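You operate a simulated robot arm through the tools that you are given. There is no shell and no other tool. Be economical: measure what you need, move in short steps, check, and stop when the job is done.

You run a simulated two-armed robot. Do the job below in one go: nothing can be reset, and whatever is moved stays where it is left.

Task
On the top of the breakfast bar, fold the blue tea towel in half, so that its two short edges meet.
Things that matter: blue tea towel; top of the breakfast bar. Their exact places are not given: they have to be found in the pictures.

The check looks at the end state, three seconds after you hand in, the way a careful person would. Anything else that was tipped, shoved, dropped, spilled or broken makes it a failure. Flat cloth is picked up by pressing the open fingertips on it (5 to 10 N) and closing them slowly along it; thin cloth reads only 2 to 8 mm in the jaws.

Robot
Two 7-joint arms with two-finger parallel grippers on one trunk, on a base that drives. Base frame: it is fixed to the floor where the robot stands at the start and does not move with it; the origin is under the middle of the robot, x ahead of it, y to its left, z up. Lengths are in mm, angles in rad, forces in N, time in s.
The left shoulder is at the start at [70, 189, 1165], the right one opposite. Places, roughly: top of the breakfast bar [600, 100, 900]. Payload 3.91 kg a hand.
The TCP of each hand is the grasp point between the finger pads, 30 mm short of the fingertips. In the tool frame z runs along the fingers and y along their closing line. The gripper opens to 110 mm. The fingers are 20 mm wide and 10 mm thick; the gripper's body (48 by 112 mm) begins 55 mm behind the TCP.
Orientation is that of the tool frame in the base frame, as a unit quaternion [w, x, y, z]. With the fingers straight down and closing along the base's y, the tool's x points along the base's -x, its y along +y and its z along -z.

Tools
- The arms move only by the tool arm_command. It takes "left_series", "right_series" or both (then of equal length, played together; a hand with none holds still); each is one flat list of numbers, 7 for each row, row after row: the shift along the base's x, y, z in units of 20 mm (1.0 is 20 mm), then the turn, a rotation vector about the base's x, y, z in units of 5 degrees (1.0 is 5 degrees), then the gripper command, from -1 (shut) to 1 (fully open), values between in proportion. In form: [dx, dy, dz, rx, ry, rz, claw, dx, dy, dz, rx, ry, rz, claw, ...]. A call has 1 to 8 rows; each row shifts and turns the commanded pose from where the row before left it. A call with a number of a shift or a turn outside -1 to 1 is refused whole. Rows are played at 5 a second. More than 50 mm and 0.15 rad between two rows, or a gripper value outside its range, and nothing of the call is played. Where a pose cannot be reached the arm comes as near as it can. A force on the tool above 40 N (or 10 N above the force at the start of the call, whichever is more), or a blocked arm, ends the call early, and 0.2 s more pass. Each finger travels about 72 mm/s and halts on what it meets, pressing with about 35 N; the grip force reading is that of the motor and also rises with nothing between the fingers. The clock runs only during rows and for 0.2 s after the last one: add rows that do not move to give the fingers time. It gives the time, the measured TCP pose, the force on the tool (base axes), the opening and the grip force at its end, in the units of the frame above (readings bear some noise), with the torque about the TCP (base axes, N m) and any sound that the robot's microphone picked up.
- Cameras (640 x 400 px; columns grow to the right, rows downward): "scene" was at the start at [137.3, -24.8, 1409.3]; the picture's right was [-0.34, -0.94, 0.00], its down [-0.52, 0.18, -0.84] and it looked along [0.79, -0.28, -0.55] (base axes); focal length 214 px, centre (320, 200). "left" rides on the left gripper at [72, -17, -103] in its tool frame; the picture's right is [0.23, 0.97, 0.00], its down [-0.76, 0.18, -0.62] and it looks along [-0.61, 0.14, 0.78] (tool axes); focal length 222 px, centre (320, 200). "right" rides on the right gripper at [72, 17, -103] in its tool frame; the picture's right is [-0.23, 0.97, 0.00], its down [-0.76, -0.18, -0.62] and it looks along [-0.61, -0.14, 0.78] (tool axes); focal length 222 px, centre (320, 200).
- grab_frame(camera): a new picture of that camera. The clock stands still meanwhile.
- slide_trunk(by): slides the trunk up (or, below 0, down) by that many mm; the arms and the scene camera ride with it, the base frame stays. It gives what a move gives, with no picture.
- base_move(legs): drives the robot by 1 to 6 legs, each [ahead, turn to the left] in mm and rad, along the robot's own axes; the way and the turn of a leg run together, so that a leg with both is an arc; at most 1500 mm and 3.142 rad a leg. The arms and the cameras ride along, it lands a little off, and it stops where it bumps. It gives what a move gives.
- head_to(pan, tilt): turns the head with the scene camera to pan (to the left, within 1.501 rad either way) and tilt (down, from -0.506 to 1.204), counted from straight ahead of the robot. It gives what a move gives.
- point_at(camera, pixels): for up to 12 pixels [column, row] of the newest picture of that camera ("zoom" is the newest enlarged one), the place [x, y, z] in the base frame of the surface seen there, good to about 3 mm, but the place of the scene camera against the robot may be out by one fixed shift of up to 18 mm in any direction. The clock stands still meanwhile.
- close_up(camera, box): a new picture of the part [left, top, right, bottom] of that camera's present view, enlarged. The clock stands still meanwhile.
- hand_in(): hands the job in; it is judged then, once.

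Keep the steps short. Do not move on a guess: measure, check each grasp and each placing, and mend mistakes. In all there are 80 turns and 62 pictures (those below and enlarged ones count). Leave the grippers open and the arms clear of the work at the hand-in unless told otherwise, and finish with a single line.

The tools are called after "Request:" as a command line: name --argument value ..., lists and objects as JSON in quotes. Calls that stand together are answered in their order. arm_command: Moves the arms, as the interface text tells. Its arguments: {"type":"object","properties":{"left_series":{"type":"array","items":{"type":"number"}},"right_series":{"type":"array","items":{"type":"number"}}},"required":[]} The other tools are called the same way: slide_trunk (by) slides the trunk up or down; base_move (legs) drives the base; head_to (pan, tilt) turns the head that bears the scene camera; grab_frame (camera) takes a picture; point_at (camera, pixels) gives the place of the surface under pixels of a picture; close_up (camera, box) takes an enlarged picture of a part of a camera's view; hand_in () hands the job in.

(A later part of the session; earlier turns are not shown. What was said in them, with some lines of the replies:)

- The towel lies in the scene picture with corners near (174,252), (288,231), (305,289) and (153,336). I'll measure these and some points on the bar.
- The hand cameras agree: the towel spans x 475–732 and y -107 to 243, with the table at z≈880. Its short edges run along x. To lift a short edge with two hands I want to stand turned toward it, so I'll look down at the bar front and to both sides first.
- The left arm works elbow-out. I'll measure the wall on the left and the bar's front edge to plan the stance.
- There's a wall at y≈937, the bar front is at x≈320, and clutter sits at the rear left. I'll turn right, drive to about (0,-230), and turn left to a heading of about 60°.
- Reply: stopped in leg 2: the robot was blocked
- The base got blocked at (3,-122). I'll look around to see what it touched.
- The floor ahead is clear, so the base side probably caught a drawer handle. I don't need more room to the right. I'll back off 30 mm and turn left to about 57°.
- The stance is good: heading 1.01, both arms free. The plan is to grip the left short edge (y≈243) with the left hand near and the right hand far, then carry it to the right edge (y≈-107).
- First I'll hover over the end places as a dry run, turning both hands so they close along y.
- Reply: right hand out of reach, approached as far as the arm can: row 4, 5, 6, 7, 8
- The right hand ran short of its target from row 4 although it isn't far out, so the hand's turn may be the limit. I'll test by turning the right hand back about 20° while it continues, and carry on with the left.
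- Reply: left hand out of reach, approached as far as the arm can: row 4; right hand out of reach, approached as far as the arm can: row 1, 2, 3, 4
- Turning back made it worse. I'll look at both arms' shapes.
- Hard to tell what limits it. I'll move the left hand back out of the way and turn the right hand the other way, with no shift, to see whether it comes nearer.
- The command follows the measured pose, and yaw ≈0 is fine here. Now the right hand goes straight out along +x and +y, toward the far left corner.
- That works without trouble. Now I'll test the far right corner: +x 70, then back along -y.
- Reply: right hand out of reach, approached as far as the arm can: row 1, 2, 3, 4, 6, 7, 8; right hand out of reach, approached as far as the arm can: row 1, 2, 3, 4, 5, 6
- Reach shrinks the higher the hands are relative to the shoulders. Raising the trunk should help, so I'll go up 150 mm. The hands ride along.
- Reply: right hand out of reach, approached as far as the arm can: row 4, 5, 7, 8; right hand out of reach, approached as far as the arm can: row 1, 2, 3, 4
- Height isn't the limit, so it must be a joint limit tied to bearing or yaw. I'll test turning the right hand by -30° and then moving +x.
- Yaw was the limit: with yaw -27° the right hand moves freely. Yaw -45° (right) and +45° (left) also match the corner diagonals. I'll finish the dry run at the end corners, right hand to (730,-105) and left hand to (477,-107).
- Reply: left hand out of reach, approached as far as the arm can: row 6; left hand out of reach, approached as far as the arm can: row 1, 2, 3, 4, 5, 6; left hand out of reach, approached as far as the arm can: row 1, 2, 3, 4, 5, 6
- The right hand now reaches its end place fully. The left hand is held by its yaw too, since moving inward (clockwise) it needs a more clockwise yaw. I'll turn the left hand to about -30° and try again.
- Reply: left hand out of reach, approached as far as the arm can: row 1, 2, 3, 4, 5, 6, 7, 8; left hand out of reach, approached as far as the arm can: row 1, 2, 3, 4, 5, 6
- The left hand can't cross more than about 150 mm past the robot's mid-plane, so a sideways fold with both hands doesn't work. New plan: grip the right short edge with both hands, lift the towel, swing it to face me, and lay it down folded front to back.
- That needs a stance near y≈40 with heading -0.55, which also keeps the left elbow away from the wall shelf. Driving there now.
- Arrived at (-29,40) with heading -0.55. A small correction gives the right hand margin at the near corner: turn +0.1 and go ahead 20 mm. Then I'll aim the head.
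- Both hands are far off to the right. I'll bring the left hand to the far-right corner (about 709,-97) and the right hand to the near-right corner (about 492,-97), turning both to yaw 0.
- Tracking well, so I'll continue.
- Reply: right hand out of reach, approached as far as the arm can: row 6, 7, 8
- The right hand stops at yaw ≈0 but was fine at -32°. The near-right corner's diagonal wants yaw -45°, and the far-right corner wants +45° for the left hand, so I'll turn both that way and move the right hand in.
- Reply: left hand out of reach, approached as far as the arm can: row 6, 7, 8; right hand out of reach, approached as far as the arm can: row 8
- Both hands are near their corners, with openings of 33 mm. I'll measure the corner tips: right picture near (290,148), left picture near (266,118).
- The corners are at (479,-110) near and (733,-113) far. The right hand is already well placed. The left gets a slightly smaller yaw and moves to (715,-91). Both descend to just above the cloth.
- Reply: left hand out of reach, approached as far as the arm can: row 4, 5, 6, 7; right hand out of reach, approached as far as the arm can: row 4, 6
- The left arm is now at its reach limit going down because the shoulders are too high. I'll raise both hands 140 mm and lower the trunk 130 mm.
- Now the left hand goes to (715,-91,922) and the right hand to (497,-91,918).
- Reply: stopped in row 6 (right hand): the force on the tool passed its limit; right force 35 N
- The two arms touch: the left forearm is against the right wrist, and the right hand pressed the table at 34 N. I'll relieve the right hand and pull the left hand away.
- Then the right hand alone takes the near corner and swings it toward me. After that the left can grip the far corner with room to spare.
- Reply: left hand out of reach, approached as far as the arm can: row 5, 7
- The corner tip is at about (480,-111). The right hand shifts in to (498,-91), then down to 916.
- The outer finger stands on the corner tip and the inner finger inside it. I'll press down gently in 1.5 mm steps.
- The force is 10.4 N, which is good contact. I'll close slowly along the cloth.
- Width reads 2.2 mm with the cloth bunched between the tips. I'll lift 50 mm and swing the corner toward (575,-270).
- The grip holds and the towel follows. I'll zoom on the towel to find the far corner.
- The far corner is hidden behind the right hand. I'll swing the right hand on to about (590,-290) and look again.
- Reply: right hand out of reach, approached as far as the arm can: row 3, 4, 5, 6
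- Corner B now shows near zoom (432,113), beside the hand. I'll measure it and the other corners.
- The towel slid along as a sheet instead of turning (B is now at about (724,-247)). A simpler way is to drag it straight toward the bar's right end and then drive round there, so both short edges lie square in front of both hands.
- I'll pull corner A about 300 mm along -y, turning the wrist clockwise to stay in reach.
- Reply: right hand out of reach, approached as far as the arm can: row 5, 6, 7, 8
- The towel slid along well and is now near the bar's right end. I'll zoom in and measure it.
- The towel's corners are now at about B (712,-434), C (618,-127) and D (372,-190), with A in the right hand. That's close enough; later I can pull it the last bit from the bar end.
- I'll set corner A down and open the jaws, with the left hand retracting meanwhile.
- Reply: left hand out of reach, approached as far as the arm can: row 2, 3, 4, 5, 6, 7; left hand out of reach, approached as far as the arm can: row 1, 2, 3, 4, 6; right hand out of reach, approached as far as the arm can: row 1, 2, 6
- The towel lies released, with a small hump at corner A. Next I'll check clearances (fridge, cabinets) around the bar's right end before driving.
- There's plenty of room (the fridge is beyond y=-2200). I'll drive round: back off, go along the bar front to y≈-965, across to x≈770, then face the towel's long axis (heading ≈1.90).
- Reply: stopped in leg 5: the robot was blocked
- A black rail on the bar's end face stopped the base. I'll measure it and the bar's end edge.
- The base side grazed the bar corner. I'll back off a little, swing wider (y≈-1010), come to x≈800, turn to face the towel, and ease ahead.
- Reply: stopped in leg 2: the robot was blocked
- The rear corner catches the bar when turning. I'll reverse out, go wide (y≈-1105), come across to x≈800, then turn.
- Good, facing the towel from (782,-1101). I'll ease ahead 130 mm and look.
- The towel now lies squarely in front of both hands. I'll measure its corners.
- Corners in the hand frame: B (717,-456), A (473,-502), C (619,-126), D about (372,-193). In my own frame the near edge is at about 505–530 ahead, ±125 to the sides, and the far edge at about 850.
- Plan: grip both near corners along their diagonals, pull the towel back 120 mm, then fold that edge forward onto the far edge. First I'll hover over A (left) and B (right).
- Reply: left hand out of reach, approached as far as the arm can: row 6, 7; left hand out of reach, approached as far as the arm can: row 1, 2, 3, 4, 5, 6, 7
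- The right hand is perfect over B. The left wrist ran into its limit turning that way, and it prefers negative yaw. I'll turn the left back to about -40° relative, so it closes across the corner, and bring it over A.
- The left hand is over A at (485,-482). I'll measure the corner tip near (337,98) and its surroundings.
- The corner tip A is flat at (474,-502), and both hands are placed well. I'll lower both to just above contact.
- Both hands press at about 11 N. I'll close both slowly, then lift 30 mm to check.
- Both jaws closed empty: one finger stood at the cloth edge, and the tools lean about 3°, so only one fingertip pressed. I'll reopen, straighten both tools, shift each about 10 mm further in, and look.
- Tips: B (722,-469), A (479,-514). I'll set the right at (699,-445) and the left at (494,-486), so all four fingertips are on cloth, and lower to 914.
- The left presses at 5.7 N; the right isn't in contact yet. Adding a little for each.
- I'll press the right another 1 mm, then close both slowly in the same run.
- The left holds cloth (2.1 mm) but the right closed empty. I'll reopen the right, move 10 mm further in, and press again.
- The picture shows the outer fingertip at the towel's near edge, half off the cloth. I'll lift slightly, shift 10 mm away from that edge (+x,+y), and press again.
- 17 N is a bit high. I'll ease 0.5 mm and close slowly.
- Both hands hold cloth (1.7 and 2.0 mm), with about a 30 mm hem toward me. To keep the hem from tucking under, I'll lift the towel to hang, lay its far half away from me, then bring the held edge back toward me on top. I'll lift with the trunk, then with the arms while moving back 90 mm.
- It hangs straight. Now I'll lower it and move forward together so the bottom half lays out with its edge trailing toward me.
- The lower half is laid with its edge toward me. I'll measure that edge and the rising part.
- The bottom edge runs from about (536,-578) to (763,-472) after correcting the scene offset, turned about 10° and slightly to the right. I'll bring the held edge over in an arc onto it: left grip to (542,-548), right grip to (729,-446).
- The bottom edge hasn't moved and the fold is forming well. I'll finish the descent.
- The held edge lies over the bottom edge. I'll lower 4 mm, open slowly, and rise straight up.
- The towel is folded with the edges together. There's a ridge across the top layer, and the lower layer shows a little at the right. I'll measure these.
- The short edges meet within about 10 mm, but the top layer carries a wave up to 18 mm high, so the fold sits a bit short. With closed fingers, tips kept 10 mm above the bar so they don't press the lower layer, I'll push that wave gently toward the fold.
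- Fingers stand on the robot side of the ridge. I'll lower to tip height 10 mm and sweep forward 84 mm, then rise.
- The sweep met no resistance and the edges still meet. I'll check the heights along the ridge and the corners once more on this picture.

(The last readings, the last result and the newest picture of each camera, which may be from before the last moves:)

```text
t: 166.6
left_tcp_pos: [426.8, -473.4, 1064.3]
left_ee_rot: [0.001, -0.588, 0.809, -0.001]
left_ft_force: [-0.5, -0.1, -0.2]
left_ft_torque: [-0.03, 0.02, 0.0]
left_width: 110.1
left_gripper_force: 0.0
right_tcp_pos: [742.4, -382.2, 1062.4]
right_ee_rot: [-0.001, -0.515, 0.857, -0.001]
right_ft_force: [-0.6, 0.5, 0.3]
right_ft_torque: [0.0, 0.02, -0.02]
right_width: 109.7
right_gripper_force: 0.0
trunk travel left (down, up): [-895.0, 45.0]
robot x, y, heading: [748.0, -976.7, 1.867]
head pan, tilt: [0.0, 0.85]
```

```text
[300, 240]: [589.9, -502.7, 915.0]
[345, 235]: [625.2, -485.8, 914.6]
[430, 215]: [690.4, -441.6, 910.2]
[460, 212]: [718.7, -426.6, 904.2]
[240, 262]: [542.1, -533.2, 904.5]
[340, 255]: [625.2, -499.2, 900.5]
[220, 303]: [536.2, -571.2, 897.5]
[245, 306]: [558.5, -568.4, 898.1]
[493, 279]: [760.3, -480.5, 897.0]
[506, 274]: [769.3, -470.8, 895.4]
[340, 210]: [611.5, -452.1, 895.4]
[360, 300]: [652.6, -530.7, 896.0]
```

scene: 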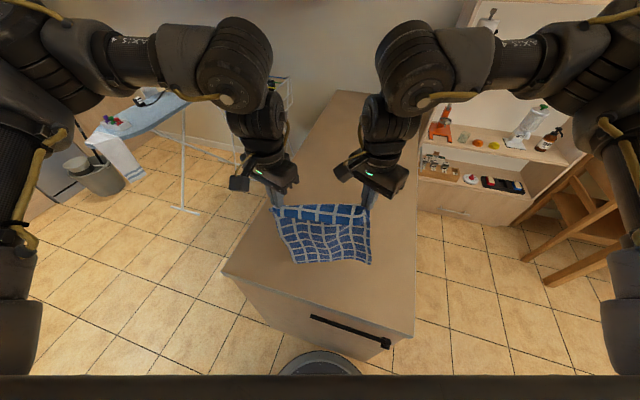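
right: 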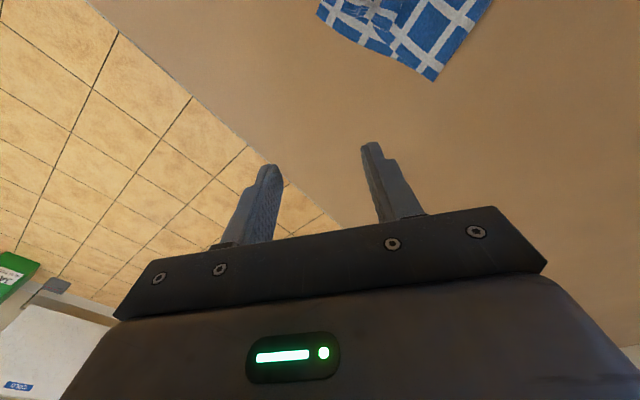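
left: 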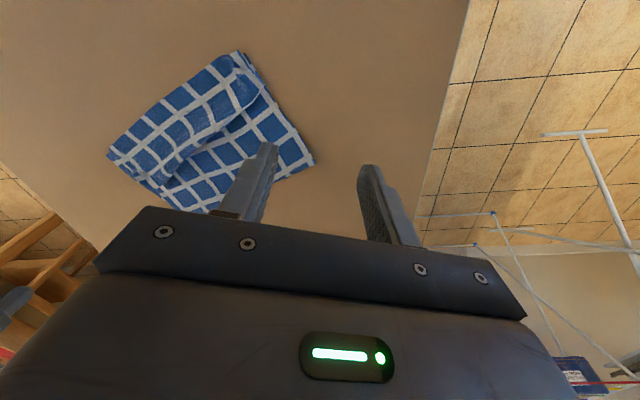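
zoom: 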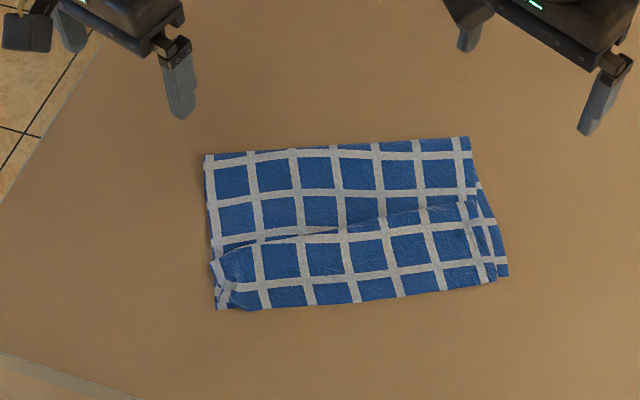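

The short edges lie together (corners within about 10–17 mm), and only a soft wave of about 2 cm is left in the upper layer. Pushing it further risks pulling the edges apart. I'll clear the arms outward and up with grippers open, then take a last look.

Request:
arm_command --left_series '[-0.3, 0, 0.8, 0, 0, 0, 1, -0.3, 0, 0.8, 0, 0, 0, 1, -0.3, 0, 0.8, 0, 0, 0, 1, -0.3, 0, 0.8, 0, 0, 0, 1, -0.3, 0, 0.8, 0, 0, 0, 1, -0.3, 0, 0.8, 0, 0, 0, 1]' --right_series '[0.9, 0, 0.8, 0, 0, 0, 1, 0.9, 0, 0.8, 0, 0, 0, 1, 0.9, 0, 0.8, 0, 0, 0, 1, 0.9, 0, 0.8, 0, 0, 0, 1, 0.9, 0, 0.8, 0, 0, 0, 1, 0.9, 0, 0.8, 0, 0, 0, 1]'

Request:
grab_frame --camera "scene"

Request:
close_up --camera "scene" --box '[280, 210, 380, 275]'

```text
t: 168.0
left_tcp_pos: [391.4, -473.8, 1157.9]
left_ee_rot: [0.0, -0.588, 0.809, 0.0]
left_ft_force: [0.3, -0.7, -0.5]
left_ft_torque: [0.02, -0.01, 0.02]
left_width: 110.1
left_gripper_force: 0.1
right_tcp_pos: [851.6, -383.9, 1158.1]
right_ee_rot: [0.0, -0.515, 0.857, 0.0]
right_ft_force: [0.3, -1.0, 0.0]
right_ft_torque: [0.03, 0.02, -0.01]
right_width: 110.1
right_gripper_force: 0.1
trunk travel left (down, up): [-895.0, 45.0]
robot x, y, heading: [745.4, -974.8, 1.87]
head pan, tilt: [0.0, 0.85]
```

```text
3 pictures are left
```

scene: 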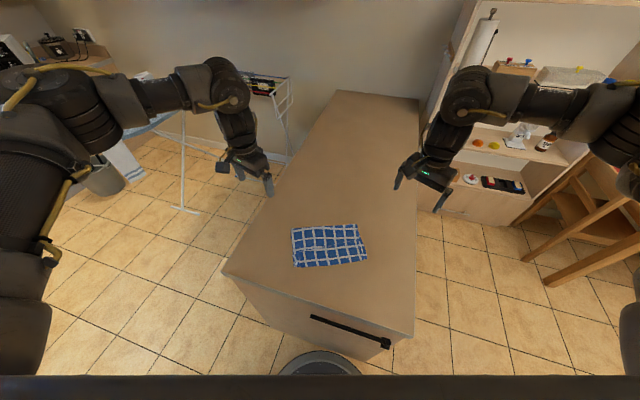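

```text
6.15 times, centred on (330, 242) of scene
```

zoom: 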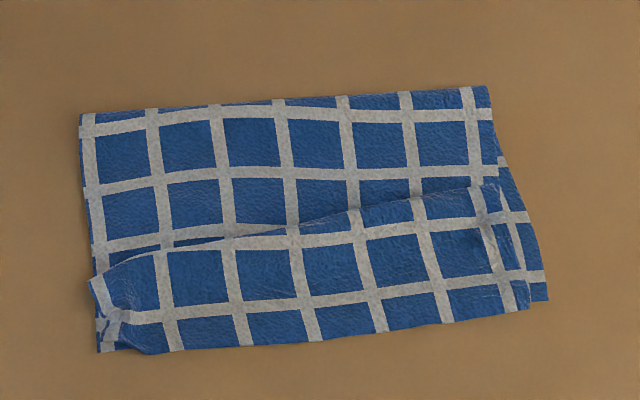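

The towel lies folded on the bar, its two short edges together on the side facing me. The arms are clear, the grippers are open, and nothing else was disturbed, so I'm handing in.

Request:
hand_in

```text
The job is handed in.
```

The blue tea towel is folded in half on the breakfast bar, its short edges meeting to within about 10–17 mm at the corners; a soft pleat about 2 cm high remains across the top layer, the towel ended up nearer the bar's right end, and the robot's base bumped the bar a few times with no visible damage.
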